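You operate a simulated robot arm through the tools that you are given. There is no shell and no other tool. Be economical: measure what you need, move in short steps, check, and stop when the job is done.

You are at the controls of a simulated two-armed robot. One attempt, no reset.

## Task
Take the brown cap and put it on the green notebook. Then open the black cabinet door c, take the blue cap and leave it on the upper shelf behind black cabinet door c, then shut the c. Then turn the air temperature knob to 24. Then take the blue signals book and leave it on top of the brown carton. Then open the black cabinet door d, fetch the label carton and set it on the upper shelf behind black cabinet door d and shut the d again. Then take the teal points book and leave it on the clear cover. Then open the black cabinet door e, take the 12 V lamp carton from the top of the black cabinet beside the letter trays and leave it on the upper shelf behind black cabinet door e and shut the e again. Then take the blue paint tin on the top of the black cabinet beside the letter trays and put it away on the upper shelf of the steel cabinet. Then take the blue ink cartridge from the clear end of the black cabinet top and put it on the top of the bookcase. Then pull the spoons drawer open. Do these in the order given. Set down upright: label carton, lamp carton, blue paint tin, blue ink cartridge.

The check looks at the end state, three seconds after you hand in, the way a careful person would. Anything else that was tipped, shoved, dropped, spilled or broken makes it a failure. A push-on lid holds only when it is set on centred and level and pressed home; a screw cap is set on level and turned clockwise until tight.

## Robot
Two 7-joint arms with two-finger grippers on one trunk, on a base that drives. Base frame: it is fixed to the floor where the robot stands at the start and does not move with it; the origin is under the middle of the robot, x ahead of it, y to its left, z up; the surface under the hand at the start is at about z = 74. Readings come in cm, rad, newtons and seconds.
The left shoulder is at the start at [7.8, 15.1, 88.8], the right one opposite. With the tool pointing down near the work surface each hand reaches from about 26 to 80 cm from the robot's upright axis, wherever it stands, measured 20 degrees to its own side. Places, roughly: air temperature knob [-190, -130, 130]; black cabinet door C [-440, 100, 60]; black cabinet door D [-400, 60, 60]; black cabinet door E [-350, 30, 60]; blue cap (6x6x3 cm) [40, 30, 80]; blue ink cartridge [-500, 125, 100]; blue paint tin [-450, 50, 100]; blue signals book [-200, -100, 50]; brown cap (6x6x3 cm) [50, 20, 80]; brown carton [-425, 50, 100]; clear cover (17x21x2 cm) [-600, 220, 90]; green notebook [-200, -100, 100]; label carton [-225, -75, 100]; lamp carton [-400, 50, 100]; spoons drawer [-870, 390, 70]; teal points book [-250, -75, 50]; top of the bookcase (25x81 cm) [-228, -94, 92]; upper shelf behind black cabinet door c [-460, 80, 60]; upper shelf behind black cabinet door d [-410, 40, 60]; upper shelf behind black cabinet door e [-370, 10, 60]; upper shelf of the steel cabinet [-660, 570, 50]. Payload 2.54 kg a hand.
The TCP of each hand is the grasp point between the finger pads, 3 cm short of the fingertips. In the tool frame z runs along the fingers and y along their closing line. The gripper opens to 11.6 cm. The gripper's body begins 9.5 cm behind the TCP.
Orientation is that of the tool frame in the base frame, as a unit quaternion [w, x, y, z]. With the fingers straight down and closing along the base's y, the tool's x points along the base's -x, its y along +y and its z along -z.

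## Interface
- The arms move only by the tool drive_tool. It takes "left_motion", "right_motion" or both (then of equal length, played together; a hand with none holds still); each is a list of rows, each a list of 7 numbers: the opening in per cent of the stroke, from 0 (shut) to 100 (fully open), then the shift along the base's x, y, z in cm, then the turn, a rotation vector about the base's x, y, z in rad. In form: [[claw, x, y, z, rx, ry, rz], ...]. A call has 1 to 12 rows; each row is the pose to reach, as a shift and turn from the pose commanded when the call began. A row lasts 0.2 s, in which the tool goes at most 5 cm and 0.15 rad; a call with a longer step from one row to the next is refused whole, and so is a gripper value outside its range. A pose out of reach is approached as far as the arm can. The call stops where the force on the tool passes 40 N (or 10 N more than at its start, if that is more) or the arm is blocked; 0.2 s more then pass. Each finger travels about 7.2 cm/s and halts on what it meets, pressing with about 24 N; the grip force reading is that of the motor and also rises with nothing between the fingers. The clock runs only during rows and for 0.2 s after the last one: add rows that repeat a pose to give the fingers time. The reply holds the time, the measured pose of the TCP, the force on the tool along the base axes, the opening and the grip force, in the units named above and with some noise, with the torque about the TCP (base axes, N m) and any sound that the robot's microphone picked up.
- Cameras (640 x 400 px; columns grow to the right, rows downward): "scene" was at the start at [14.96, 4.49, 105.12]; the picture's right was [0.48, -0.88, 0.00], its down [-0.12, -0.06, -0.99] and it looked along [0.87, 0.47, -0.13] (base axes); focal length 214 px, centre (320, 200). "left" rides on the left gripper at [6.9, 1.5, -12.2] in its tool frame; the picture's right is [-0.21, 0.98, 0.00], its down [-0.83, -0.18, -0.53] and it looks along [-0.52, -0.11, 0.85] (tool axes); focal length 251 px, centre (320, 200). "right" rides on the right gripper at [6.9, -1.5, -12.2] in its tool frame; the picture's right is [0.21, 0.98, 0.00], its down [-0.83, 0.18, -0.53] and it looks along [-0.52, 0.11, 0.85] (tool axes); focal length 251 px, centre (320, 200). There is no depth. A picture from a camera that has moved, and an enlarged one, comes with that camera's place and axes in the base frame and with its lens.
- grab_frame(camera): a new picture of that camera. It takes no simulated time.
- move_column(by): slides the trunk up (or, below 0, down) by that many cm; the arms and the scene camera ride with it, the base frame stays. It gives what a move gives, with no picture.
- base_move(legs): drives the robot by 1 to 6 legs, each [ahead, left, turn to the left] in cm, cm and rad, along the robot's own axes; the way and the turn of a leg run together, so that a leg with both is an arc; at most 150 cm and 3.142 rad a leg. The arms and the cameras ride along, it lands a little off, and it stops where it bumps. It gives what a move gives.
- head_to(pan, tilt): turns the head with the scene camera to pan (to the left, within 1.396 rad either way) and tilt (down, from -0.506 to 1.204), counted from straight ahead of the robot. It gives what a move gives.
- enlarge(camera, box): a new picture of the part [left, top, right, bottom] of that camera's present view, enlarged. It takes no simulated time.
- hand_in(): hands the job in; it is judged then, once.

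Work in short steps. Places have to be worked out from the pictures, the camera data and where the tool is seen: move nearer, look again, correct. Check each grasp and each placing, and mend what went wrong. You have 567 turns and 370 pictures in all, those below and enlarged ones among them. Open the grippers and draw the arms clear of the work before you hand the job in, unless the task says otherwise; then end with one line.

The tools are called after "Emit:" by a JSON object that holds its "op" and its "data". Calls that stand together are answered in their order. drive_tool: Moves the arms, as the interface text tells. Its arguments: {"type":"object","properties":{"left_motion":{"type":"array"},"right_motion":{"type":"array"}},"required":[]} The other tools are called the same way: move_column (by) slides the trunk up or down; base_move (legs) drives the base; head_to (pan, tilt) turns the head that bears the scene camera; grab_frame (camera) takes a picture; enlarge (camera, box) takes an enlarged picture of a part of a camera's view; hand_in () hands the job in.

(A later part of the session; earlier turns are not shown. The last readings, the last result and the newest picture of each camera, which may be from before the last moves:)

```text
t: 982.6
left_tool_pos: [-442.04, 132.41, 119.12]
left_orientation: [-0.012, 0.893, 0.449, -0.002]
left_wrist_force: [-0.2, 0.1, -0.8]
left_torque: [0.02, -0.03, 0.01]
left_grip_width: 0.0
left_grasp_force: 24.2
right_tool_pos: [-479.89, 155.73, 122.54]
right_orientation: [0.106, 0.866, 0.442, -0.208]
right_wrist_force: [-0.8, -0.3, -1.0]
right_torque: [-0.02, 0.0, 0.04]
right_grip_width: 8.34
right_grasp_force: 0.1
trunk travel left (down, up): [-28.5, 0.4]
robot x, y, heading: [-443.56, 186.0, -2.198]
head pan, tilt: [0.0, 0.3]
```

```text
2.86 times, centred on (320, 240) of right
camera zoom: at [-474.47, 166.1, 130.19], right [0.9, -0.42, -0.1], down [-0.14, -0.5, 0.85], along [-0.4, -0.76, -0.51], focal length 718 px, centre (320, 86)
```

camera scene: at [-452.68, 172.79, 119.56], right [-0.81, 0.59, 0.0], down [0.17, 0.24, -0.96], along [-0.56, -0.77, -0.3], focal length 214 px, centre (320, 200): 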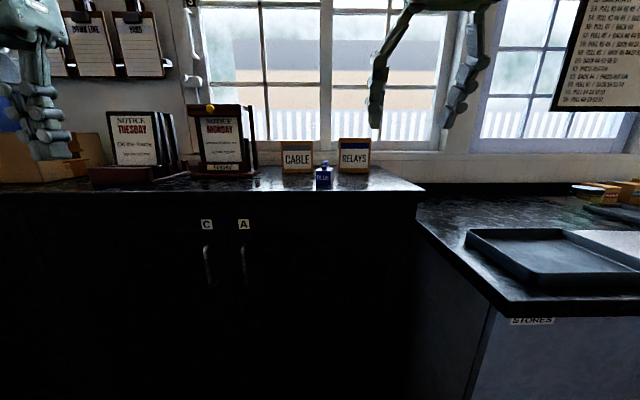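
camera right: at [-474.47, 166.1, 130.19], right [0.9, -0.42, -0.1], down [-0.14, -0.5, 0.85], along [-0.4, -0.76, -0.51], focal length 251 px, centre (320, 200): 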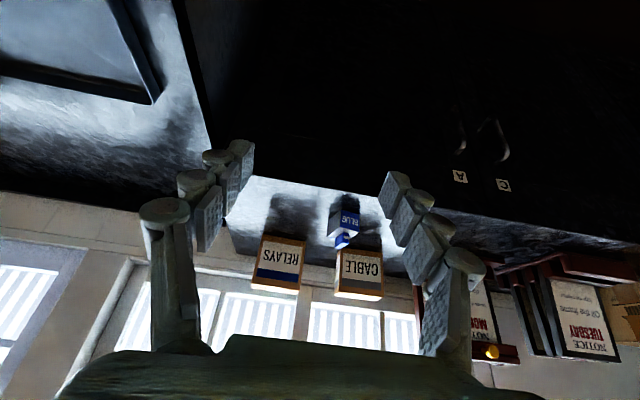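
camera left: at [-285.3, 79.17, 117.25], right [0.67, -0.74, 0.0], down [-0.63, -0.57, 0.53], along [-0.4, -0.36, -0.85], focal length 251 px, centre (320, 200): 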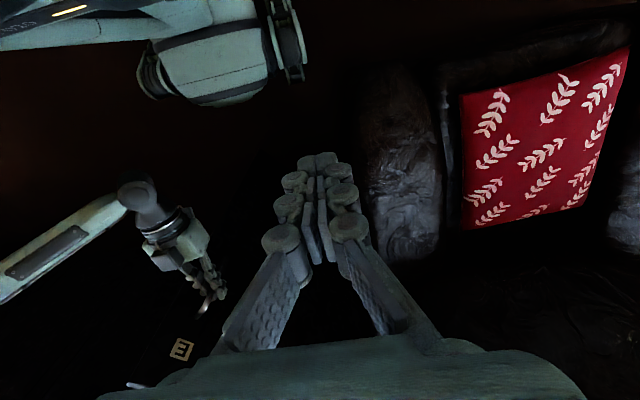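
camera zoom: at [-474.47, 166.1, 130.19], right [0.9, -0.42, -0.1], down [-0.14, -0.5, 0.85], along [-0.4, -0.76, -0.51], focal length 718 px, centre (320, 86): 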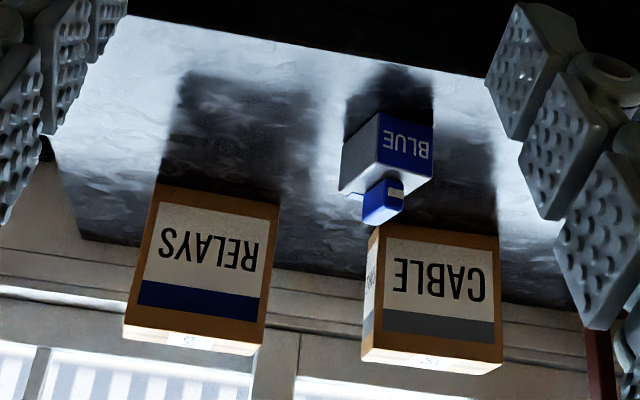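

Ink cartridge: body ~4.2 cm wide, 4.8 tall (7 cm with its cap), centre ≈ (-491.4, 120.6). Base 16 ahead, 8 left; then the hand over it.

Emit:
{"op": "base_move", "data": {"legs": [[16, 8, 0]]}}

Emit:
{"op": "drive_tool", "data": {"right_motion": [[60, -2, -4.2, 0, 0, 0, 0], [60, -4.1, -8.5, 0, 0, 0, 0], [60, -6.2, -12.8, -2, 0, 0, 0], [60, -8.3, -17, -4, 0, 0, 0]]}}

Emit:
{"op": "grab_frame", "data": {"camera": "right"}}

Emit:
{"op": "enlarge", "data": {"camera": "scene", "box": [270, 80, 450, 220]}}

```text
t: 984.1
left_tool_pos: [-445.01, 114.74, 119.16]
left_orientation: [-0.012, 0.893, 0.45, -0.004]
left_wrist_force: [0.6, -0.3, -0.2]
left_torque: [0.03, 0.0, -0.02]
left_grip_width: 0.0
left_grasp_force: 23.6
right_tool_pos: [-482.87, 138.17, 122.59]
right_orientation: [0.107, 0.866, 0.442, -0.208]
right_wrist_force: [-0.7, -1.1, 0.5]
right_torque: [0.06, -0.02, 0.0]
right_grip_width: 8.35
right_grasp_force: 0.1
trunk travel left (down, up): [-28.5, 0.4]
robot x, y, heading: [-446.06, 168.43, -2.203]
head pan, tilt: [0.0, 0.3]
```

```text
refused: row 3 steps farther than a row can; nothing moved
```

```text
100 pictures are left
camera right: at [-477.45, 148.54, 130.2], right [0.9, -0.42, -0.1], down [-0.14, -0.5, 0.85], along [-0.4, -0.76, -0.51], focal length 251 px, centre (320, 200)
```

right: 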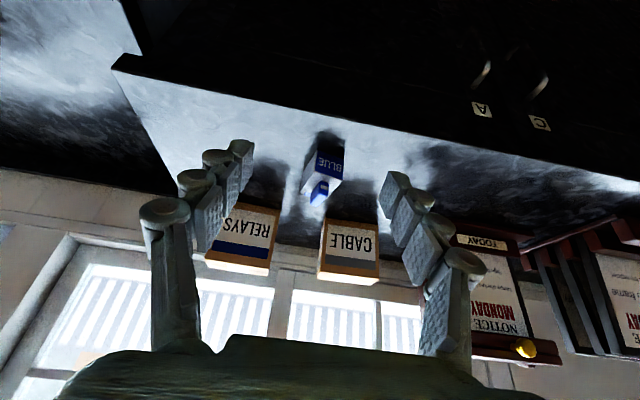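

```text
2.86 times, centred on (360, 150) of scene
camera zoom: at [-455.66, 155.22, 119.56], right [-0.81, 0.59, 0.0], down [0.17, 0.24, -0.96], along [-0.56, -0.77, -0.3], focal length 613 px, centre (206, 343)
```

zoom: 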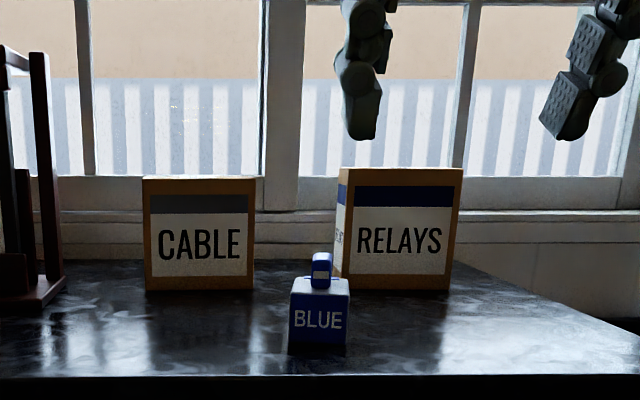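

Repeat the approach with shorter steps.

Emit:
{"op": "drive_tool", "data": {"right_motion": [[60, -1.7, -3.4, 0, 0, 0, 0], [60, -3.3, -6.8, 0, 0, 0, 0], [60, -5, -10.2, -1.5, 0, 0, 0], [60, -6.6, -13.6, -3, 0, 0, 0], [60, -8.2, -17, -4, 0, 0, 0]]}}

Emit:
{"op": "grab_frame", "data": {"camera": "right"}}

Emit:
{"op": "enlarge", "data": {"camera": "scene", "box": [270, 80, 450, 220]}}

```text
t: 985.3
left_tool_pos: [-444.97, 114.69, 119.08]
left_orientation: [-0.012, 0.893, 0.449, -0.003]
left_wrist_force: [-0.7, -0.6, 0.1]
left_torque: [0.03, 0.01, 0.01]
left_grip_width: 0.0
left_grasp_force: 24.3
right_tool_pos: [-491.01, 121.02, 118.69]
right_orientation: [0.109, 0.865, 0.443, -0.209]
right_wrist_force: [-0.9, -0.7, -1.3]
right_torque: [0.03, 0.01, 0.0]
right_grip_width: 6.93
right_grasp_force: 0.1
trunk travel left (down, up): [-28.5, 0.4]
robot x, y, heading: [-446.26, 168.53, -2.197]
head pan, tilt: [0.0, 0.3]
```

```text
98 pictures are left
camera right: at [-485.62, 131.52, 126.2], right [0.9, -0.42, -0.1], down [-0.14, -0.5, 0.85], along [-0.4, -0.76, -0.51], focal length 251 px, centre (320, 200)
```

right: 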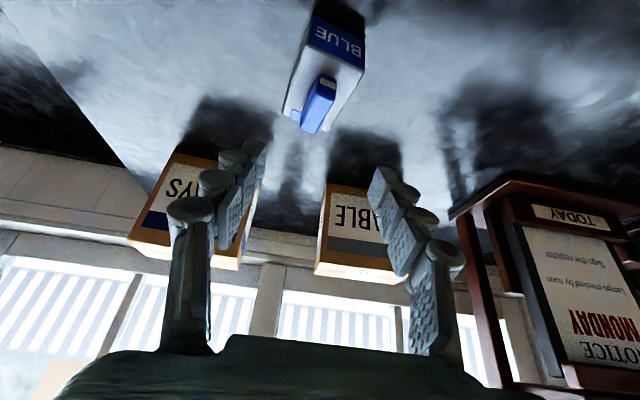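

```text
2.86 times, centred on (360, 150) of scene
camera zoom: at [-455.65, 155.23, 119.55], right [-0.81, 0.59, 0.0], down [0.17, 0.24, -0.96], along [-0.56, -0.77, -0.3], focal length 613 px, centre (206, 343)
```

zoom: 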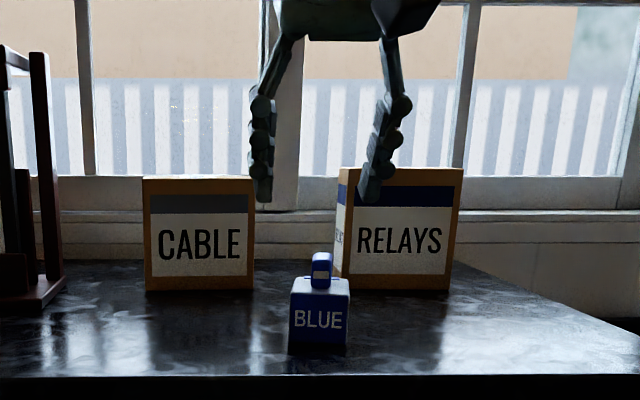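

The cartridge is 4×6 cm, turned ~0.14 rad; centre ≈ (-491.9, 121.2). Turn the gripper to match and descend part way.

Emit:
{"op": "drive_tool", "data": {"right_motion": [[60, -0.6, 0.6, -2, 0, 0, -0.14], [60, -0.6, 0.6, -5, 0, 0, -0.14]]}}

Emit:
{"op": "grab_frame", "data": {"camera": "right"}}

```text
t: 985.9
left_tool_pos: [-444.87, 114.7, 119.28]
left_orientation: [-0.011, 0.893, 0.449, -0.003]
left_wrist_force: [-0.1, 0.5, -0.3]
left_torque: [0.0, -0.01, 0.02]
left_grip_width: 0.0
left_grasp_force: 24.1
right_tool_pos: [-491.73, 121.8, 113.65]
right_orientation: [0.092, 0.895, 0.379, -0.215]
right_wrist_force: [-0.1, 0.0, 0.0]
right_torque: [-0.02, 0.0, 0.02]
right_grip_width: 6.96
right_grasp_force: 0.0
trunk travel left (down, up): [-28.5, 0.4]
robot x, y, heading: [-446.7, 168.37, -2.201]
head pan, tilt: [0.0, 0.3]
```

```text
96 pictures are left
camera right: at [-484.9, 131.36, 121.12], right [0.84, -0.54, -0.1], down [-0.21, -0.48, 0.85], along [-0.51, -0.69, -0.51], focal length 251 px, centre (320, 200)
```

right: 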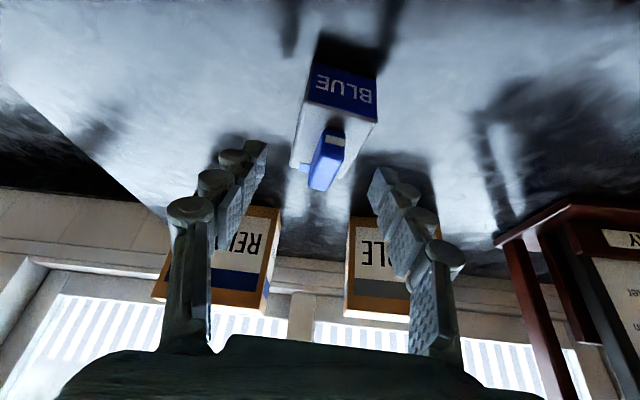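

Aligned. Descend 4.8 and close.

Emit:
{"op": "drive_tool", "data": {"right_motion": [[60, 0, -0.2, -2.4, 0, 0, 0], [60, 0, -0.2, -4.8, 0, 0, 0], [46, 0, -0.2, -4.8, 0, 0, 0], [34, 0, -0.2, -4.8, 0, 0, 0], [24, 0, -0.2, -4.8, 0, 0, 0], [18, 0, -0.2, -4.8, 0, 0, 0]]}}

Emit:
{"op": "enlarge", "data": {"camera": "scene", "box": [270, 80, 450, 220]}}

```text
t: 987.3
left_tool_pos: [-444.94, 114.8, 119.15]
left_orientation: [-0.011, 0.893, 0.449, -0.002]
left_wrist_force: [0.2, -0.2, -0.3]
left_torque: [-0.02, 0.02, -0.01]
left_grip_width: 0.0
left_grasp_force: 24.1
right_tool_pos: [-491.7, 121.59, 108.85]
right_orientation: [0.093, 0.894, 0.381, -0.216]
right_wrist_force: [0.2, -0.6, 2.2]
right_torque: [-0.09, -0.05, 0.02]
right_grip_width: 4.48
right_grasp_force: 24.0
trunk travel left (down, up): [-28.5, 0.4]
robot x, y, heading: [-446.49, 168.28, -2.201]
head pan, tilt: [0.0, 0.3]
```

```text
2.86 times, centred on (360, 150) of scene
camera zoom: at [-455.63, 155.3, 119.57], right [-0.81, 0.59, 0.0], down [0.17, 0.24, -0.96], along [-0.56, -0.77, -0.3], focal length 613 px, centre (206, 343)
```

zoom: 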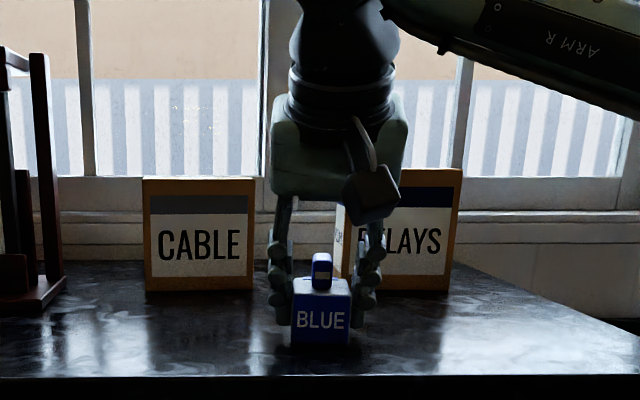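

Gripped (4.5 cm). Lift and retract; travel to the bookcase.

Emit:
{"op": "drive_tool", "data": {"right_motion": [[18, 0, 0, 4, 0, 0, 0], [18, 0, 0, 8, 0, 0, 0], [18, 1, 1.5, 12, 0, 0, 0], [18, 3, 4.5, 14, 0, 0, 0], [18, 5, 8, 15, 0, 0, 0], [18, 7.3, 11.9, 15, 0, 0, 0], [18, 9, 16, 15, 0, 0, 0]]}}

Emit:
{"op": "base_move", "data": {"legs": [[-50, 0, 0], [0, 120, 0], [0, 120, 0], [0, 112, 0]]}}

Emit:
{"op": "head_to", "data": {"pan": 0.0, "tilt": 0.3}}

Emit:
{"op": "grab_frame", "data": {"camera": "scene"}}

```text
t: 988.9
left_tool_pos: [-444.93, 114.97, 119.28]
left_orientation: [-0.011, 0.894, 0.449, -0.003]
left_wrist_force: [-0.2, 0.2, -0.1]
left_torque: [-0.03, 0.02, -0.01]
left_grip_width: 0.0
left_grasp_force: 24.0
right_tool_pos: [-482.75, 137.54, 123.95]
right_orientation: [0.093, 0.895, 0.38, -0.216]
right_wrist_force: [0.2, 0.6, -0.7]
right_torque: [-0.02, 0.0, -0.01]
right_grip_width: 4.5
right_grasp_force: 23.9
trunk travel left (down, up): [-28.5, 0.4]
robot x, y, heading: [-446.1, 168.27, -2.2]
head pan, tilt: [0.0, 0.3]
```

```text
t: 1025.3
left_tool_pos: [-130.03, -49.39, 119.25]
left_orientation: [-0.013, 0.895, 0.445, -0.003]
left_wrist_force: [-0.8, -0.4, -0.8]
left_torque: [0.0, 0.0, 0.01]
left_grip_width: 0.03
left_grasp_force: 24.0
right_tool_pos: [-167.69, -26.41, 123.9]
right_orientation: [0.093, 0.896, 0.377, -0.217]
right_wrist_force: [0.1, 0.4, -0.2]
right_torque: [0.01, 0.01, 0.0]
right_grip_width: 4.5
right_grasp_force: 24.5
trunk travel left (down, up): [-28.5, 0.4]
robot x, y, heading: [-130.75, 4.33, -2.204]
head pan, tilt: [0.0, 0.3]
```

```text
t: 1025.9
left_tool_pos: [-129.99, -49.37, 119.15]
left_orientation: [-0.012, 0.895, 0.446, -0.004]
left_wrist_force: [0.5, 0.1, 1.1]
left_torque: [-0.01, 0.01, 0.01]
left_grip_width: 0.02
left_grasp_force: 23.7
right_tool_pos: [-167.59, -26.49, 123.93]
right_orientation: [0.092, 0.896, 0.377, -0.217]
right_wrist_force: [0.3, 0.2, -0.5]
right_torque: [0.01, -0.03, -0.02]
right_grip_width: 4.5
right_grasp_force: 23.9
trunk travel left (down, up): [-28.5, 0.4]
robot x, y, heading: [-131.01, 4.18, -2.204]
head pan, tilt: [0.0, 0.3]
```

```text
94 pictures are left
camera scene: at [-140.33, -8.78, 119.57], right [-0.8, 0.59, 0.0], down [0.18, 0.24, -0.96], along [-0.57, -0.77, -0.3], focal length 214 px, centre (320, 200)
```

scene: 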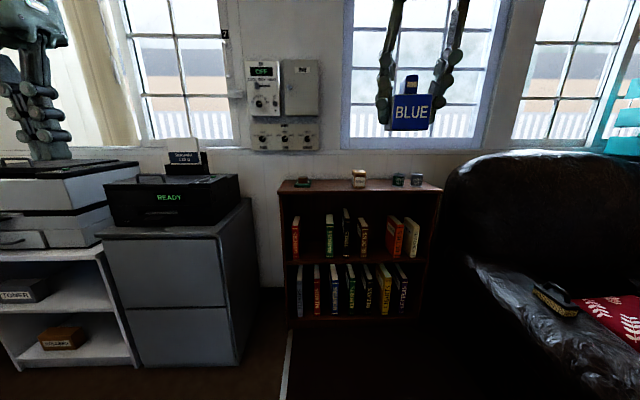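

Cartridge upright in hand. Free spot on the bookcase top between notebook and twine (s≈117). Drive ahead 58.

Emit:
{"op": "base_move", "data": {"legs": [[58, 0, 0]]}}

Emit:
{"op": "head_to", "data": {"pan": 0.0, "tilt": 0.5}}

Emit:
{"op": "grab_frame", "data": {"camera": "scene"}}

Emit:
{"op": "grab_frame", "data": {"camera": "right"}}

```text
t: 1029.2
left_tool_pos: [-164.07, -96.36, 119.28]
left_orientation: [-0.012, 0.894, 0.448, -0.004]
left_wrist_force: [0.3, -0.7, 1.2]
left_torque: [0.01, -0.03, 0.0]
left_grip_width: 0.01
left_grasp_force: 24.4
right_tool_pos: [-201.81, -73.85, 123.81]
right_orientation: [0.092, 0.894, 0.381, -0.216]
right_wrist_force: [0.5, 0.2, -1.5]
right_torque: [0.0, -0.01, 0.01]
right_grip_width: 4.49
right_grasp_force: 24.2
trunk travel left (down, up): [-28.5, 0.4]
robot x, y, heading: [-165.38, -43.3, -2.2]
head pan, tilt: [0.0, 0.3]
```

```text
t: 1029.9
left_tool_pos: [-163.99, -96.44, 119.19]
left_orientation: [-0.013, 0.893, 0.449, -0.004]
left_wrist_force: [-0.5, -0.1, -0.4]
left_torque: [-0.02, 0.0, -0.02]
left_grip_width: 0.0
left_grasp_force: 23.9
right_tool_pos: [-201.64, -73.83, 123.86]
right_orientation: [0.092, 0.895, 0.38, -0.215]
right_wrist_force: [0.2, 0.2, -1.1]
right_torque: [-0.01, 0.02, 0.01]
right_grip_width: 4.47
right_grasp_force: 23.7
trunk travel left (down, up): [-28.5, 0.4]
robot x, y, heading: [-165.13, -42.59, -2.2]
head pan, tilt: [0.0, 0.499]
```

```text
93 pictures are left
camera scene: at [-174.55, -55.8, 117.73], right [-0.81, 0.59, 0.0], down [0.28, 0.39, -0.88], along [-0.52, -0.71, -0.48], focal length 214 px, centre (320, 200)
```

scene: 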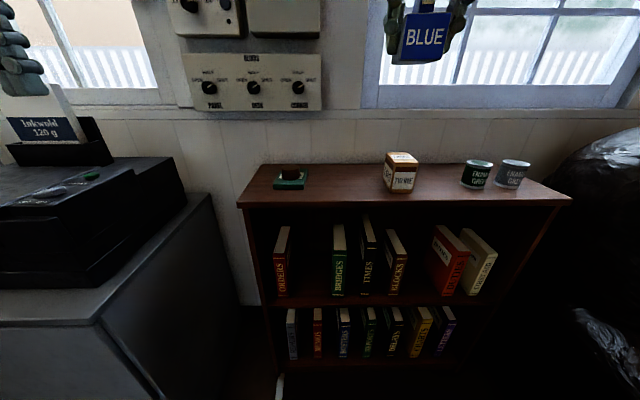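

```text
92 pictures are left
camera right: at [-194.93, -64.28, 131.38], right [0.84, -0.54, -0.1], down [-0.21, -0.48, 0.85], along [-0.51, -0.69, -0.51], focal length 251 px, centre (320, 200)
```

right: 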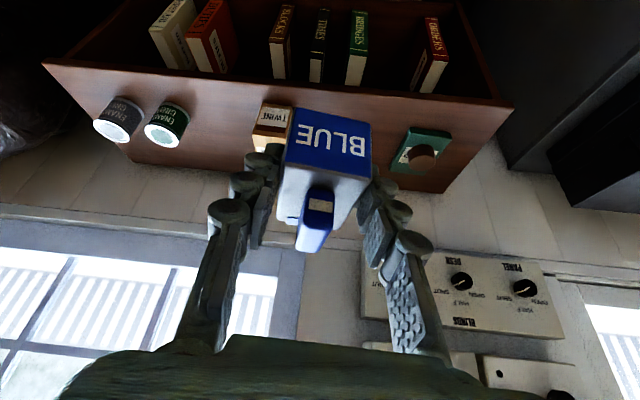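

Base 8 ahead, then the arm over the free spot, descending to z≈102.

Emit:
{"op": "base_move", "data": {"legs": [[8, 0, 0]]}}

Emit:
{"op": "drive_tool", "data": {"right_motion": [[18, -1.3, -3.2, -2, 0, 0, 0], [18, -2.6, -6.4, -5, 0, 0, 0], [18, -4, -9.6, -8, 0, 0, 0], [18, -5.3, -12.8, -11, 0, 0, 0], [18, -6.6, -16, -14, 0, 0, 0], [18, -6.6, -16, -18, 0, 0, 0], [18, -6.6, -16, -22, 0, 0, 0]]}}

Emit:
{"op": "grab_frame", "data": {"camera": "scene"}}

Emit:
{"op": "grab_frame", "data": {"camera": "right"}}

```text
t: 1031.0
left_tool_pos: [-168.77, -102.96, 119.05]
left_orientation: [-0.013, 0.893, 0.45, -0.003]
left_wrist_force: [-0.2, -0.6, 0.5]
left_torque: [0.04, -0.06, 0.02]
left_grip_width: 0.0
left_grasp_force: 23.5
right_tool_pos: [-206.53, -80.24, 123.93]
right_orientation: [0.093, 0.894, 0.381, -0.215]
right_wrist_force: [-0.6, -0.9, -1.0]
right_torque: [0.04, 0.0, -0.03]
right_grip_width: 4.5
right_grasp_force: 23.4
trunk travel left (down, up): [-28.5, 0.4]
robot x, y, heading: [-169.79, -49.59, -2.197]
head pan, tilt: [0.0, 0.499]
```

```text
t: 1032.6
left_tool_pos: [-168.66, -102.91, 119.23]
left_orientation: [-0.012, 0.893, 0.449, -0.003]
left_wrist_force: [0.1, 0.0, 0.1]
left_torque: [-0.03, -0.02, -0.03]
left_grip_width: 0.0
left_grasp_force: 23.9
right_tool_pos: [-212.97, -96.32, 101.68]
right_orientation: [0.092, 0.894, 0.381, -0.216]
right_wrist_force: [-0.5, 0.2, -0.4]
right_torque: [0.0, 0.0, 0.01]
right_grip_width: 4.48
right_grasp_force: 24.0
trunk travel left (down, up): [-28.5, 0.4]
robot x, y, heading: [-170.19, -49.42, -2.202]
head pan, tilt: [0.0, 0.499]
```

```text
91 pictures are left
camera scene: at [-179.26, -62.28, 117.72], right [-0.81, 0.59, 0.0], down [0.28, 0.39, -0.88], along [-0.52, -0.71, -0.48], focal length 214 px, centre (320, 200)
```

scene: 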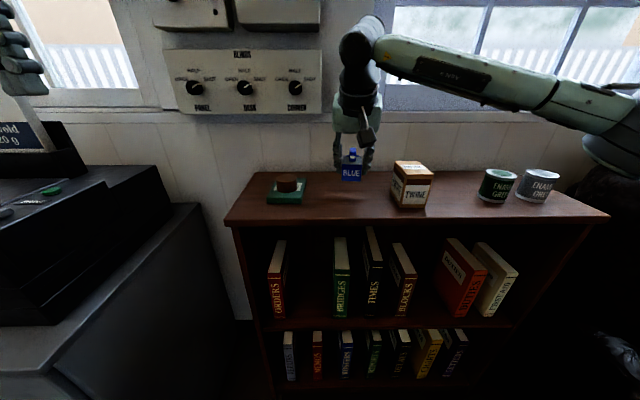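

```text
90 pictures are left
camera right: at [-206.17, -86.76, 109.26], right [0.84, -0.54, -0.1], down [-0.21, -0.48, 0.85], along [-0.51, -0.69, -0.51], focal length 251 px, centre (320, 200)
```

right: 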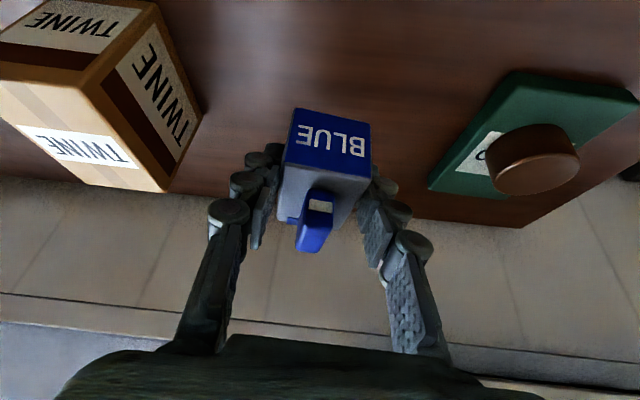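

Well placed between notebook and twine. Lower to contact.

Emit:
{"op": "drive_tool", "data": {"right_motion": [[18, 0, 0, -2.5, 0, 0, 0], [18, 0, 0, -4.5, 0, 0, 0], [18, 0, 0, -5.2, 0, 0, 0], [18, 0, 0, -5.9, 0, 0, 0], [18, 0, 0, -6.4, 0, 0, 0]]}}

Emit:
{"op": "enlarge", "data": {"camera": "scene", "box": [250, 110, 450, 230]}}

```text
t: 1033.8
left_tool_pos: [-168.46, -102.85, 119.35]
left_orientation: [-0.012, 0.893, 0.45, -0.003]
left_wrist_force: [1.0, 0.4, 0.3]
left_torque: [0.01, -0.03, 0.0]
left_grip_width: 0.0
left_grasp_force: 24.3
right_tool_pos: [-212.97, -96.23, 95.78]
right_orientation: [0.097, 0.894, 0.38, -0.218]
right_wrist_force: [-0.7, 0.1, 17.7]
right_torque: [0.19, -0.05, -0.02]
right_grip_width: 4.48
right_grasp_force: 24.1
trunk travel left (down, up): [-28.5, 0.4]
robot x, y, heading: [-169.94, -49.16, -2.195]
head pan, tilt: [0.0, 0.499]
```

```text
3.20 times, centred on (350, 170) of scene
camera zoom: at [-179.13, -62.14, 117.79], right [-0.81, 0.59, 0.0], down [0.28, 0.39, -0.88], along [-0.52, -0.71, -0.48], focal length 686 px, centre (224, 296)
```

zoom: 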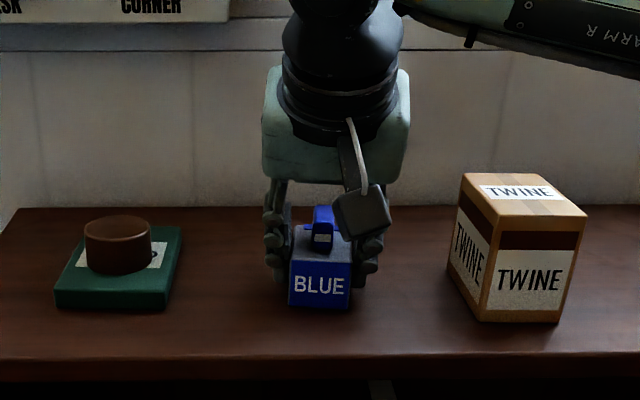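

Contact. Release, lift, withdraw.

Emit:
{"op": "drive_tool", "data": {"right_motion": [[18, 0, 0, 0.5, 0, 0, 0], [32, 0, 0, 0.5, 0, 0, 0], [48, 0, 0, 0.5, 0, 0, 0], [60, 0, 0, 0.5, 0, 0, 0], [60, 0, 0, 4.5, 0, 0, 0], [60, 0, 0, 9, 0, 0, 0], [60, 0, 0, 13.5, 0, 0, 0], [60, 1.5, 3, 16, 0, 0, 0], [60, 3, 7, 18, 0, 0, 0], [60, 4.5, 11, 19, 0, 0, 0], [60, 6, 15, 19, 0, 0, 0]]}}

Emit:
{"op": "enlarge", "data": {"camera": "scene", "box": [230, 110, 630, 230]}}

```text
t: 1036.2
left_tool_pos: [-168.64, -102.8, 119.27]
left_orientation: [-0.011, 0.893, 0.449, -0.003]
left_wrist_force: [0.1, 0.4, -0.2]
left_torque: [-0.03, 0.03, 0.01]
left_grip_width: 0.02
left_grasp_force: 23.5
right_tool_pos: [-206.98, -81.18, 114.45]
right_orientation: [0.092, 0.895, 0.38, -0.216]
right_wrist_force: [0.7, 0.5, -0.5]
right_torque: [-0.03, 0.03, -0.04]
right_grip_width: 6.94
right_grasp_force: 0.1
trunk travel left (down, up): [-28.5, 0.4]
robot x, y, heading: [-169.83, -49.62, -2.189]
head pan, tilt: [0.0, 0.499]
```

```text
1.60 times, centred on (430, 170) of scene
camera zoom: at [-179.2, -62.16, 117.74], right [-0.81, 0.59, 0.0], down [0.28, 0.39, -0.88], along [-0.52, -0.71, -0.48], focal length 343 px, centre (144, 248)
```

zoom: 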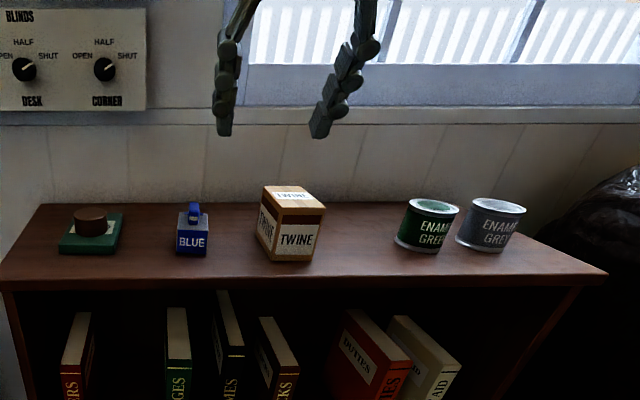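

All good there. Last: the spoons drawer at the far end. Back out and travel right.

Emit:
{"op": "base_move", "data": {"legs": [[-72, 0, 0], [0, -140, 0], [0, -140, 0], [0, -140, 0]]}}

Emit:
{"op": "base_move", "data": {"legs": [[0, 0, 0.02], [0, -140, 0], [0, -130, 0], [0, -120, 0]]}}

Emit:
{"op": "head_to", "data": {"pan": 0.0, "tilt": 0.35}}

Emit:
{"op": "grab_frame", "data": {"camera": "scene"}}

```text
t: 1079.6
left_tool_pos: [-468.83, 195.82, 119.19]
left_orientation: [-0.013, 0.89, 0.455, -0.003]
left_wrist_force: [0.5, -1.1, -0.1]
left_torque: [-0.03, 0.02, 0.02]
left_grip_width: 0.0
left_grasp_force: 24.0
right_tool_pos: [-507.59, 216.84, 114.44]
right_orientation: [0.095, 0.891, 0.388, -0.216]
right_wrist_force: [0.2, 0.4, -0.9]
right_torque: [0.01, 0.0, 0.02]
right_grip_width: 6.95
right_grasp_force: 0.2
trunk travel left (down, up): [-28.5, 0.4]
robot x, y, heading: [-471.17, 249.21, -2.182]
head pan, tilt: [0.0, 0.499]
```

```text
t: 1117.1
left_tool_pos: [-789.49, 412.37, 119.11]
left_orientation: [-0.012, 0.886, 0.463, -0.003]
left_wrist_force: [-0.5, 0.0, 0.2]
left_torque: [-0.01, -0.01, 0.0]
left_grip_width: 0.0
left_grasp_force: 24.3
right_tool_pos: [-828.56, 432.87, 114.37]
right_orientation: [0.097, 0.888, 0.395, -0.214]
right_wrist_force: [0.7, -1.0, -0.1]
right_torque: [-0.01, -0.01, -0.02]
right_grip_width: 6.97
right_grasp_force: 0.1
trunk travel left (down, up): [-28.5, 0.4]
robot x, y, heading: [-792.49, 465.75, -2.173]
head pan, tilt: [0.0, 0.499]
```

```text
t: 1117.8
left_tool_pos: [-789.55, 412.49, 119.07]
left_orientation: [-0.012, 0.886, 0.463, -0.003]
left_wrist_force: [-0.4, 0.0, 0.7]
left_torque: [-0.01, 0.0, -0.01]
left_grip_width: 0.01
left_grasp_force: 23.8
right_tool_pos: [-828.48, 432.88, 114.43]
right_orientation: [0.096, 0.888, 0.395, -0.216]
right_wrist_force: [-0.3, 0.8, -0.6]
right_torque: [-0.03, -0.01, -0.03]
right_grip_width: 6.97
right_grasp_force: 0.1
trunk travel left (down, up): [-28.5, 0.4]
robot x, y, heading: [-792.41, 466.17, -2.163]
head pan, tilt: [0.0, 0.351]
```

```text
87 pictures are left
camera scene: at [-801.5, 452.54, 119.09], right [-0.83, 0.56, 0.0], down [0.19, 0.28, -0.94], along [-0.53, -0.78, -0.34], focal length 214 px, centre (320, 200)
```

scene: 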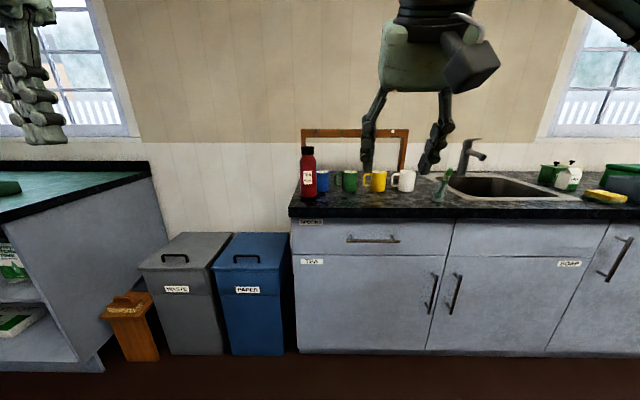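

The SPOONS drawer label with its horizontal handle at about (-862.4, 401.3, 74.7). Correct the heading, lower the trunk 20, and turn the right gripper forward.

Emit:
{"op": "enlarge", "data": {"camera": "scene", "box": [280, 205, 480, 275]}}

Emit:
{"op": "base_move", "data": {"legs": [[0, -10, -0.038]]}}

Emit:
{"op": "move_column", "data": {"by": -20}}

Emit:
{"op": "drive_tool", "data": {"right_motion": [[40, -0.5, -0.7, -2, -0.111, 0.081, 0.02], [20, -1, -1.4, -4, -0.222, 0.162, 0.04], [0, -1.5, -2.1, -6, -0.333, 0.243, 0.06], [0, -2, -2.8, -8, -0.444, 0.324, 0.08], [0, -2.5, -3.5, -10, -0.555, 0.405, 0.1], [0, -3, -4.2, -12, -0.666, 0.486, 0.12], [0, -3.5, -4.9, -14, -0.777, 0.567, 0.13], [0, -4, -5.6, -16, -0.888, 0.648, 0.14]]}}

Emit:
{"op": "grab_frame", "data": {"camera": "scene"}}

```text
3.20 times, centred on (380, 240) of scene
camera zoom: at [-801.5, 452.54, 119.09], right [-0.83, 0.56, 0.0], down [0.19, 0.28, -0.94], along [-0.53, -0.78, -0.34], focal length 686 px, centre (128, 72)
```

zoom: 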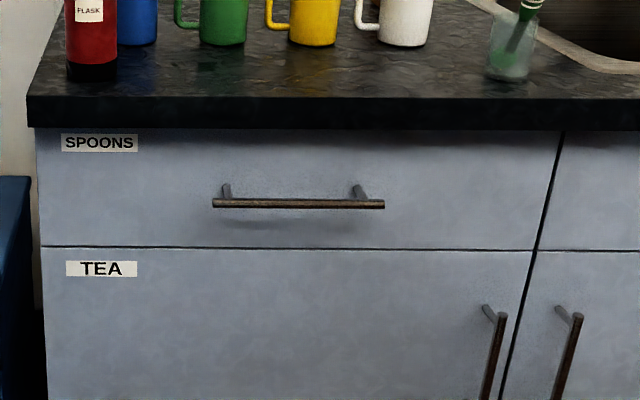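

```text
t: 1119.4
left_tool_pos: [-799.69, 418.08, 119.18]
left_orientation: [-0.012, 0.895, 0.446, -0.003]
left_wrist_force: [0.3, -0.6, 0.4]
left_torque: [-0.01, 0.0, 0.02]
left_grip_width: 0.01
left_grasp_force: 24.2
right_tool_pos: [-837.87, 439.97, 114.55]
right_orientation: [0.091, 0.896, 0.377, -0.216]
right_wrist_force: [-1.0, 0.5, 0.4]
right_torque: [0.0, -0.03, 0.02]
right_grip_width: 6.96
right_grasp_force: 0.0
trunk travel left (down, up): [-28.5, 0.4]
robot x, y, heading: [-800.4, 471.7, -2.209]
head pan, tilt: [0.0, 0.351]
```

```text
t: 1121.6
left_tool_pos: [-799.66, 418.09, 99.25]
left_orientation: [-0.012, 0.895, 0.445, -0.002]
left_wrist_force: [0.0, -0.9, 0.3]
left_torque: [-0.04, 0.04, 0.01]
left_grip_width: 0.0
left_grasp_force: 23.7
right_tool_pos: [-838.01, 439.97, 94.42]
right_orientation: [0.092, 0.896, 0.378, -0.216]
right_wrist_force: [-0.5, -0.8, 0.2]
right_torque: [0.01, -0.01, 0.02]
right_grip_width: 6.96
right_grasp_force: 0.0
trunk travel left (down, up): [-8.5, 20.4]
robot x, y, heading: [-800.45, 471.44, -2.207]
head pan, tilt: [0.0, 0.351]
```

```text
t: 1123.4
left_tool_pos: [-799.57, 418.02, 99.24]
left_orientation: [-0.011, 0.895, 0.446, -0.003]
left_wrist_force: [0.0, -0.8, 0.2]
left_torque: [-0.01, -0.02, -0.01]
left_grip_width: 0.01
left_grasp_force: 23.5
right_tool_pos: [-841.37, 434.42, 81.54]
right_orientation: [0.313, 0.696, 0.343, -0.548]
right_wrist_force: [0.4, 0.8, -0.7]
right_torque: [0.0, 0.01, 0.01]
right_grip_width: 0.0
right_grasp_force: 24.1
right hand out of reach, approached as far as the arm can: row 6, 7, 8
trunk travel left (down, up): [-8.5, 20.4]
robot x, y, heading: [-800.38, 471.37, -2.203]
head pan, tilt: [0.0, 0.351]
```

```text
85 pictures are left
camera scene: at [-810.06, 458.6, 99.09], right [-0.81, 0.59, 0.0], down [0.2, 0.28, -0.94], along [-0.56, -0.76, -0.34], focal length 214 px, centre (320, 200)
```

scene: 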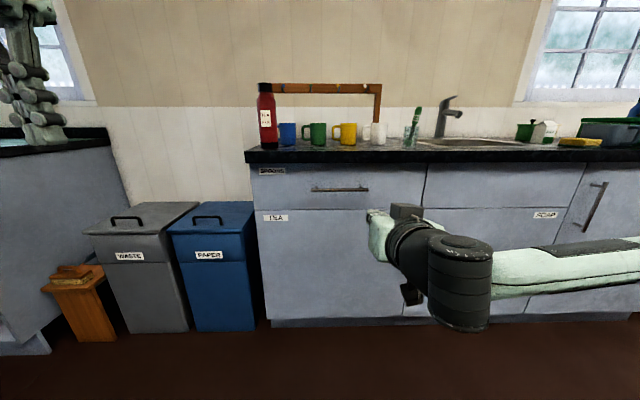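

Label SPOONS confirmed. The handle is a horizontal bar, so I roll the forward-pointing gripper by 90°.

Emit:
{"op": "drive_tool", "data": {"right_motion": [[20, 0, 0, 0, -0.078, -0.116, -0.029], [40, 0, 0, 0, -0.157, -0.232, -0.058], [50, 0, 0, 0, -0.235, -0.348, -0.087], [50, 0, 0, 0, -0.313, -0.464, -0.117], [50, 0, 0, 0, -0.391, -0.58, -0.146], [50, 0, 0, 0, -0.47, -0.696, -0.175], [50, 0, 0, 0, -0.548, -0.812, -0.204], [50, 0, 0, 0, -0.626, -0.928, -0.233], [50, 0, 0, 0, -0.704, -1.043, -0.262], [50, 0, 0, 0, -0.783, -1.16, -0.291], [50, 0, 0, 0, -0.861, -1.275, -0.32]]}}

Emit:
{"op": "grab_frame", "data": {"camera": "scene"}}

Emit:
{"op": "grab_frame", "data": {"camera": "right"}}

```text
t: 1125.8
left_tool_pos: [-799.69, 417.99, 99.05]
left_orientation: [-0.013, 0.895, 0.445, -0.003]
left_wrist_force: [-0.2, -0.1, -0.1]
left_torque: [0.01, -0.01, 0.03]
left_grip_width: 0.0
left_grasp_force: 23.6
right_tool_pos: [-841.4, 434.36, 81.59]
right_orientation: [0.608, 0.735, -0.251, -0.165]
right_wrist_force: [-0.4, 1.0, 0.1]
right_torque: [0.01, -0.03, -0.01]
right_grip_width: 5.78
right_grasp_force: 0.1
trunk travel left (down, up): [-8.5, 20.4]
robot x, y, heading: [-800.31, 471.19, -2.203]
head pan, tilt: [0.0, 0.351]
```

```text
84 pictures are left
camera scene: at [-810.06, 458.6, 99.09], right [-0.81, 0.59, 0.0], down [0.2, 0.28, -0.94], along [-0.56, -0.76, -0.34], focal length 214 px, centre (320, 200)
```

scene: 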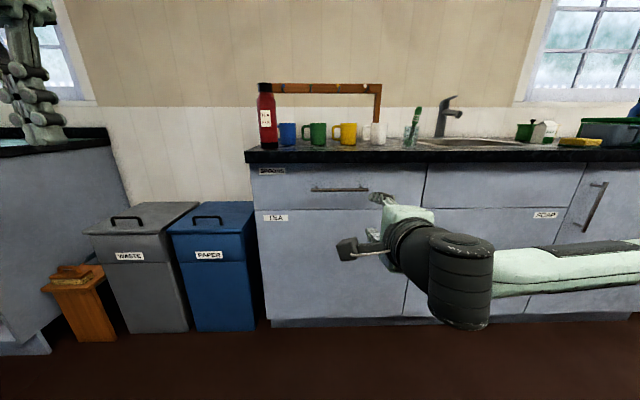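

```text
83 pictures are left
camera right: at [-828.99, 440.64, 82.93], right [0.01, -0.25, 0.97], down [-0.42, 0.88, 0.23], along [-0.91, -0.4, -0.1], focal length 251 px, centre (320, 200)
```

right: 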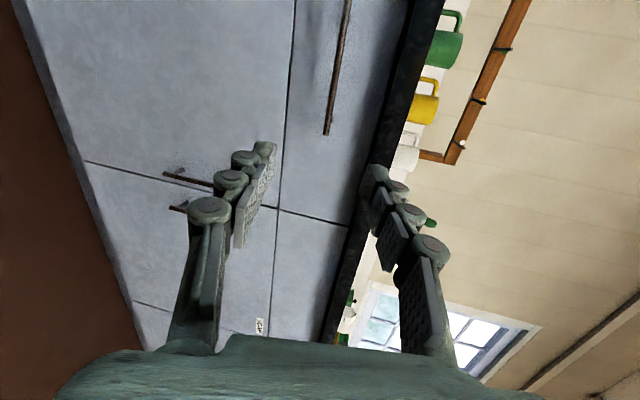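

The gripper now closes vertically. Handle centre ≈ (-861.9, 400.9, 75.7). Drive 27 ahead, 3 left; lower the hand 5.7 and level it.

Emit:
{"op": "base_move", "data": {"legs": [[27, 3.2, 0]]}}

Emit:
{"op": "drive_tool", "data": {"right_motion": [[50, 0, 0, -2, -0.08, 0.06, 0], [50, 0, 0, -4, -0.16, 0.12, 0], [50, 0, 0, -5.7, -0.16, 0.12, 0]]}}

Emit:
{"op": "grab_frame", "data": {"camera": "right"}}

Emit:
{"op": "grab_frame", "data": {"camera": "scene"}}

```text
t: 1127.7
left_tool_pos: [-813.15, 394.53, 99.04]
left_orientation: [-0.012, 0.895, 0.446, -0.003]
left_wrist_force: [-0.3, -0.2, 0.2]
left_torque: [-0.03, 0.02, 0.03]
left_grip_width: 0.0
left_grasp_force: 24.1
right_tool_pos: [-854.95, 410.87, 81.66]
right_orientation: [0.608, 0.735, -0.251, -0.165]
right_wrist_force: [0.3, 0.0, 0.7]
right_torque: [-0.03, -0.02, 0.03]
right_grip_width: 5.79
right_grasp_force: 0.0
trunk travel left (down, up): [-8.5, 20.4]
robot x, y, heading: [-813.83, 448.21, -2.206]
head pan, tilt: [0.0, 0.351]
```

```text
t: 1128.5
left_tool_pos: [-813.19, 394.53, 99.26]
left_orientation: [-0.012, 0.896, 0.445, -0.002]
left_wrist_force: [0.5, 0.1, -0.3]
left_torque: [-0.02, -0.01, 0.02]
left_grip_width: 0.0
left_grasp_force: 24.5
right_tool_pos: [-853.92, 410.33, 80.91]
right_orientation: [0.616, 0.732, -0.242, -0.161]
right_wrist_force: [0.0, -0.7, 0.1]
right_torque: [-0.01, 0.01, 0.0]
right_grip_width: 5.82
right_grasp_force: 0.1
right hand out of reach, approached as far as the arm can: row 1, 2, 3
trunk travel left (down, up): [-8.5, 20.4]
robot x, y, heading: [-814.15, 447.99, -2.211]
head pan, tilt: [0.0, 0.351]
```

```text
82 pictures are left
camera right: at [-841.54, 416.87, 82.02], right [0.02, -0.24, 0.97], down [-0.43, 0.87, 0.23], along [-0.9, -0.42, -0.08], focal length 251 px, centre (320, 200)
```

right: 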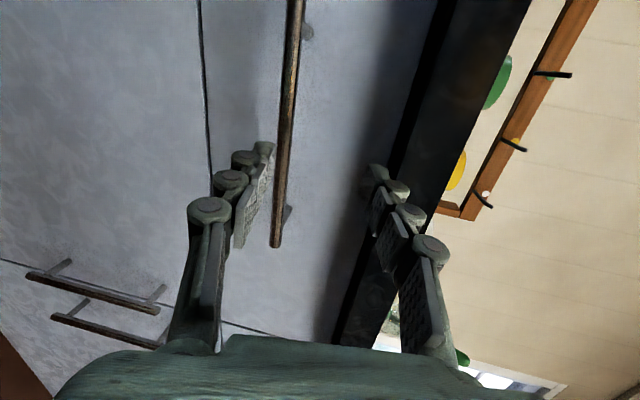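

```text
81 pictures are left
camera scene: at [-823.53, 435.04, 99.09], right [-0.8, 0.59, 0.0], down [0.2, 0.28, -0.94], along [-0.56, -0.76, -0.34], focal length 214 px, centre (320, 200)
```

scene: 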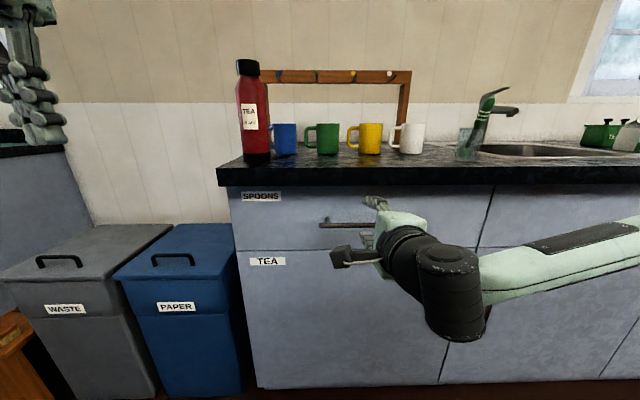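

Lateral centring is right; the hand must be ~6 lower: trunk −6, then base 7 ahead and check.

Emit:
{"op": "move_column", "data": {"by": -6}}

Emit:
{"op": "base_move", "data": {"legs": [[6, 0, 0]]}}

Emit:
{"op": "grab_frame", "data": {"camera": "right"}}

Emit:
{"op": "enlarge", "data": {"camera": "scene", "box": [220, 160, 480, 340]}}

```text
t: 1129.5
left_tool_pos: [-813.12, 394.43, 93.2]
left_orientation: [-0.011, 0.895, 0.446, -0.004]
left_wrist_force: [0.2, 0.5, -0.5]
left_torque: [0.0, -0.03, 0.03]
left_grip_width: 0.01
left_grasp_force: 23.8
right_tool_pos: [-853.81, 410.37, 75.21]
right_orientation: [0.616, 0.732, -0.242, -0.16]
right_wrist_force: [-0.5, -0.2, 0.1]
right_torque: [0.02, -0.02, 0.0]
right_grip_width: 5.81
right_grasp_force: 0.1
trunk travel left (down, up): [-2.5, 26.4]
robot x, y, heading: [-814.15, 447.94, -2.206]
head pan, tilt: [0.0, 0.351]
```

```text
t: 1130.5
left_tool_pos: [-816.82, 389.6, 93.25]
left_orientation: [-0.012, 0.895, 0.446, -0.004]
left_wrist_force: [0.1, 0.0, 0.8]
left_torque: [0.0, 0.02, -0.01]
left_grip_width: 0.0
left_grasp_force: 23.4
right_tool_pos: [-857.49, 405.57, 75.01]
right_orientation: [0.616, 0.732, -0.243, -0.16]
right_wrist_force: [0.0, 0.2, 0.3]
right_torque: [-0.01, -0.01, 0.0]
right_grip_width: 5.79
right_grasp_force: 0.0
trunk travel left (down, up): [-2.5, 26.4]
robot x, y, heading: [-817.45, 443.42, -2.21]
head pan, tilt: [0.0, 0.351]
```

```text
80 pictures are left
camera right: at [-845.09, 412.06, 76.06], right [0.02, -0.24, 0.97], down [-0.43, 0.87, 0.23], along [-0.9, -0.42, -0.08], focal length 251 px, centre (320, 200)
```

right: 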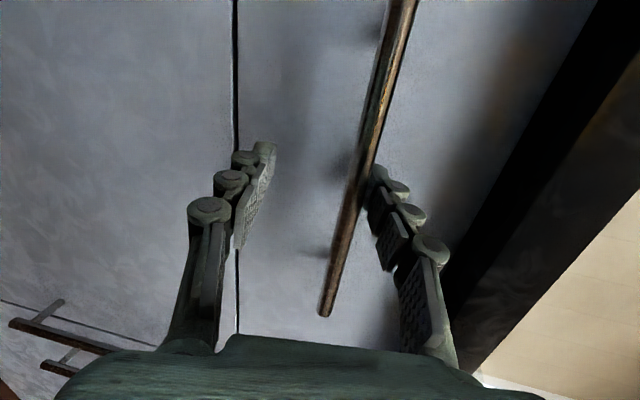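

```text
2.22 times, centred on (350, 250) of scene
camera zoom: at [-827.06, 430.22, 93.09], right [-0.8, 0.59, 0.0], down [0.2, 0.28, -0.94], along [-0.56, -0.76, -0.34], focal length 477 px, centre (253, 89)
```

zoom: 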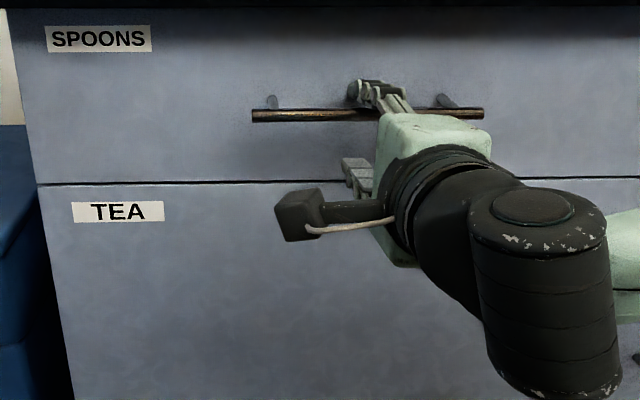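

The bar is ~2 cm higher than the hand's middle. Raise the trunk 2.2 and recheck.

Emit:
{"op": "move_column", "data": {"by": 2.2}}

Emit:
{"op": "grab_frame", "data": {"camera": "right"}}

```text
t: 1131.1
left_tool_pos: [-816.86, 389.52, 95.31]
left_orientation: [-0.011, 0.896, 0.445, -0.003]
left_wrist_force: [0.4, 0.5, -0.3]
left_torque: [0.0, -0.01, 0.01]
left_grip_width: 0.02
left_grasp_force: 23.9
right_tool_pos: [-857.55, 405.54, 77.16]
right_orientation: [0.616, 0.732, -0.242, -0.16]
right_wrist_force: [0.1, 0.5, 0.0]
right_torque: [-0.03, 0.01, -0.01]
right_grip_width: 5.79
right_grasp_force: 0.1
trunk travel left (down, up): [-4.7, 24.2]
robot x, y, heading: [-817.54, 442.86, -2.207]
head pan, tilt: [0.0, 0.351]
```

```text
78 pictures are left
camera right: at [-845.09, 412.05, 78.24], right [0.02, -0.24, 0.97], down [-0.43, 0.87, 0.23], along [-0.9, -0.42, -0.08], focal length 251 px, centre (320, 200)
```

right: 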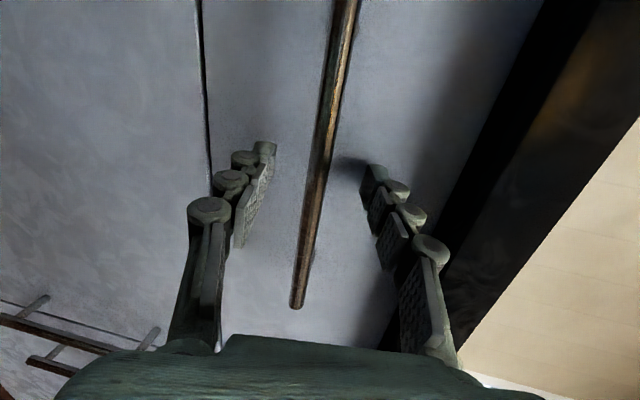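

Centred. Base 4.5 ahead, then close on the bar.

Emit:
{"op": "base_move", "data": {"legs": [[4.5, 0, 0]]}}

Emit:
{"op": "grab_frame", "data": {"camera": "right"}}

```text
t: 1131.9
left_tool_pos: [-817.54, 388.54, 95.42]
left_orientation: [-0.011, 0.896, 0.445, -0.004]
left_wrist_force: [-0.9, 0.1, 0.3]
left_torque: [0.03, 0.0, 0.0]
left_grip_width: 0.0
left_grasp_force: 24.2
right_tool_pos: [-858.09, 404.57, 77.27]
right_orientation: [0.62, 0.73, -0.241, -0.159]
right_wrist_force: [0.7, 1.8, -0.3]
right_torque: [-0.01, 0.02, -0.03]
right_grip_width: 6.01
right_grasp_force: 0.1
trunk travel left (down, up): [-4.7, 24.2]
robot x, y, heading: [-818.31, 442.09, -2.204]
head pan, tilt: [0.0, 0.351]
stopped in leg 1: the force on the tool passed its limit at 46 N (the readings are from after the stop); the commanded pose is now the measured one
```

```text
77 pictures are left
camera right: at [-845.71, 411.22, 78.42], right [0.03, -0.23, 0.97], down [-0.43, 0.87, 0.22], along [-0.9, -0.43, -0.08], focal length 251 px, centre (320, 200)
```

right: 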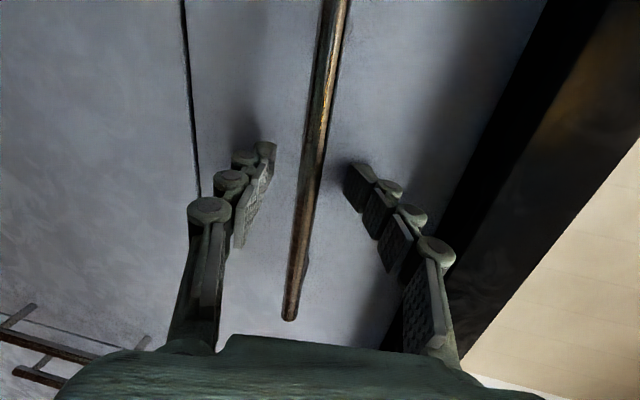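

Fingertips met the drawer face; the bar is between them. Back 0.5 and close.

Emit:
{"op": "drive_tool", "data": {"right_motion": [[40, 0.3, 0.4, 0, 0, 0, 0], [20, 0.3, 0.4, 0, 0, 0, 0], [0, 0.3, 0.4, 0, 0, 0, 0], [0, 0.3, 0.4, 0, 0, 0, 0], [0, 0.3, 0.4, 0, 0, 0, 0]]}}

Emit:
{"op": "grab_frame", "data": {"camera": "right"}}

```text
t: 1133.3
left_tool_pos: [-817.57, 388.63, 95.46]
left_orientation: [-0.012, 0.896, 0.444, -0.004]
left_wrist_force: [-0.4, 0.5, 0.0]
left_torque: [-0.02, -0.02, 0.01]
left_grip_width: 0.02
left_grasp_force: 23.6
right_tool_pos: [-857.82, 404.76, 76.76]
right_orientation: [0.612, 0.737, -0.239, -0.158]
right_wrist_force: [-1.6, 0.8, -4.0]
right_torque: [0.35, 0.67, 0.38]
right_grip_width: 1.1
right_grasp_force: 36.9
right hand out of reach, approached as far as the arm can: row 1, 2, 3, 4, 5
trunk travel left (down, up): [-4.7, 24.2]
robot x, y, heading: [-818.21, 442.39, -2.208]
head pan, tilt: [0.0, 0.351]
stopped in row 5 (right hand): the force on the tool passed its limit at 41 N (the readings are from after the stop); the commanded pose is now the measured one
```

```text
76 pictures are left
camera right: at [-845.59, 411.35, 77.97], right [0.02, -0.25, 0.97], down [-0.44, 0.87, 0.24], along [-0.9, -0.43, -0.09], focal length 251 px, centre (320, 200)
```

right: 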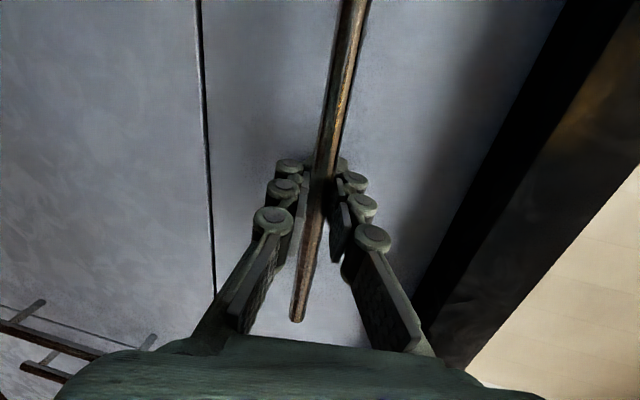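

Bar gripped (1.1 cm). Pull straight back with the base.

Emit:
{"op": "base_move", "data": {"legs": [[-10, 0, 0]]}}

Emit:
{"op": "base_move", "data": {"legs": [[-10, 0, 0]]}}

Emit:
{"op": "grab_frame", "data": {"camera": "scene"}}

```text
t: 1134.5
left_tool_pos: [-811.72, 396.82, 95.47]
left_orientation: [-0.011, 0.895, 0.445, -0.002]
left_wrist_force: [0.3, -0.1, -0.4]
left_torque: [0.0, 0.03, -0.01]
left_grip_width: 0.0
left_grasp_force: 23.8
right_tool_pos: [-852.12, 413.04, 76.69]
right_orientation: [0.613, 0.735, -0.243, -0.159]
right_wrist_force: [-21.0, 13.4, -4.8]
right_torque: [0.36, 0.59, 0.36]
right_grip_width: 1.12
right_grasp_force: 36.9
trunk travel left (down, up): [-4.7, 24.2]
robot x, y, heading: [-811.95, 449.95, -2.209]
head pan, tilt: [0.0, 0.351]
```

```text
t: 1135.6
left_tool_pos: [-805.78, 404.71, 95.36]
left_orientation: [-0.012, 0.895, 0.445, -0.003]
left_wrist_force: [-0.5, 0.0, -1.0]
left_torque: [0.0, 0.01, -0.01]
left_grip_width: 0.0
left_grasp_force: 24.1
right_tool_pos: [-846.47, 421.12, 76.68]
right_orientation: [0.612, 0.734, -0.246, -0.162]
right_wrist_force: [-22.3, 14.2, -2.7]
right_torque: [0.39, 0.54, 0.59]
right_grip_width: 1.13
right_grasp_force: 37.1
trunk travel left (down, up): [-4.7, 24.2]
robot x, y, heading: [-806.27, 457.92, -2.209]
head pan, tilt: [0.0, 0.351]
```

```text
75 pictures are left
camera scene: at [-816.12, 445.29, 95.29], right [-0.8, 0.59, 0.0], down [0.21, 0.28, -0.94], along [-0.56, -0.76, -0.34], focal length 214 px, centre (320, 200)
```

scene: 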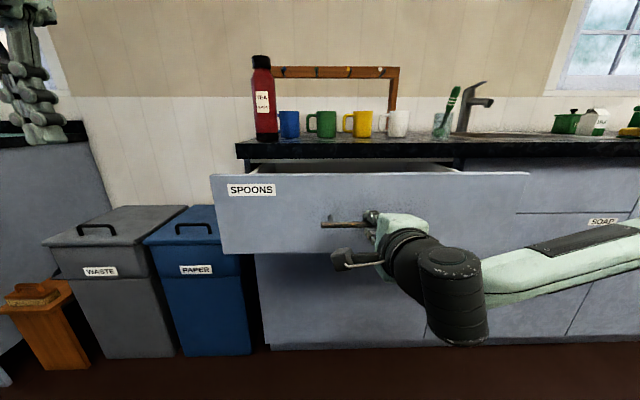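

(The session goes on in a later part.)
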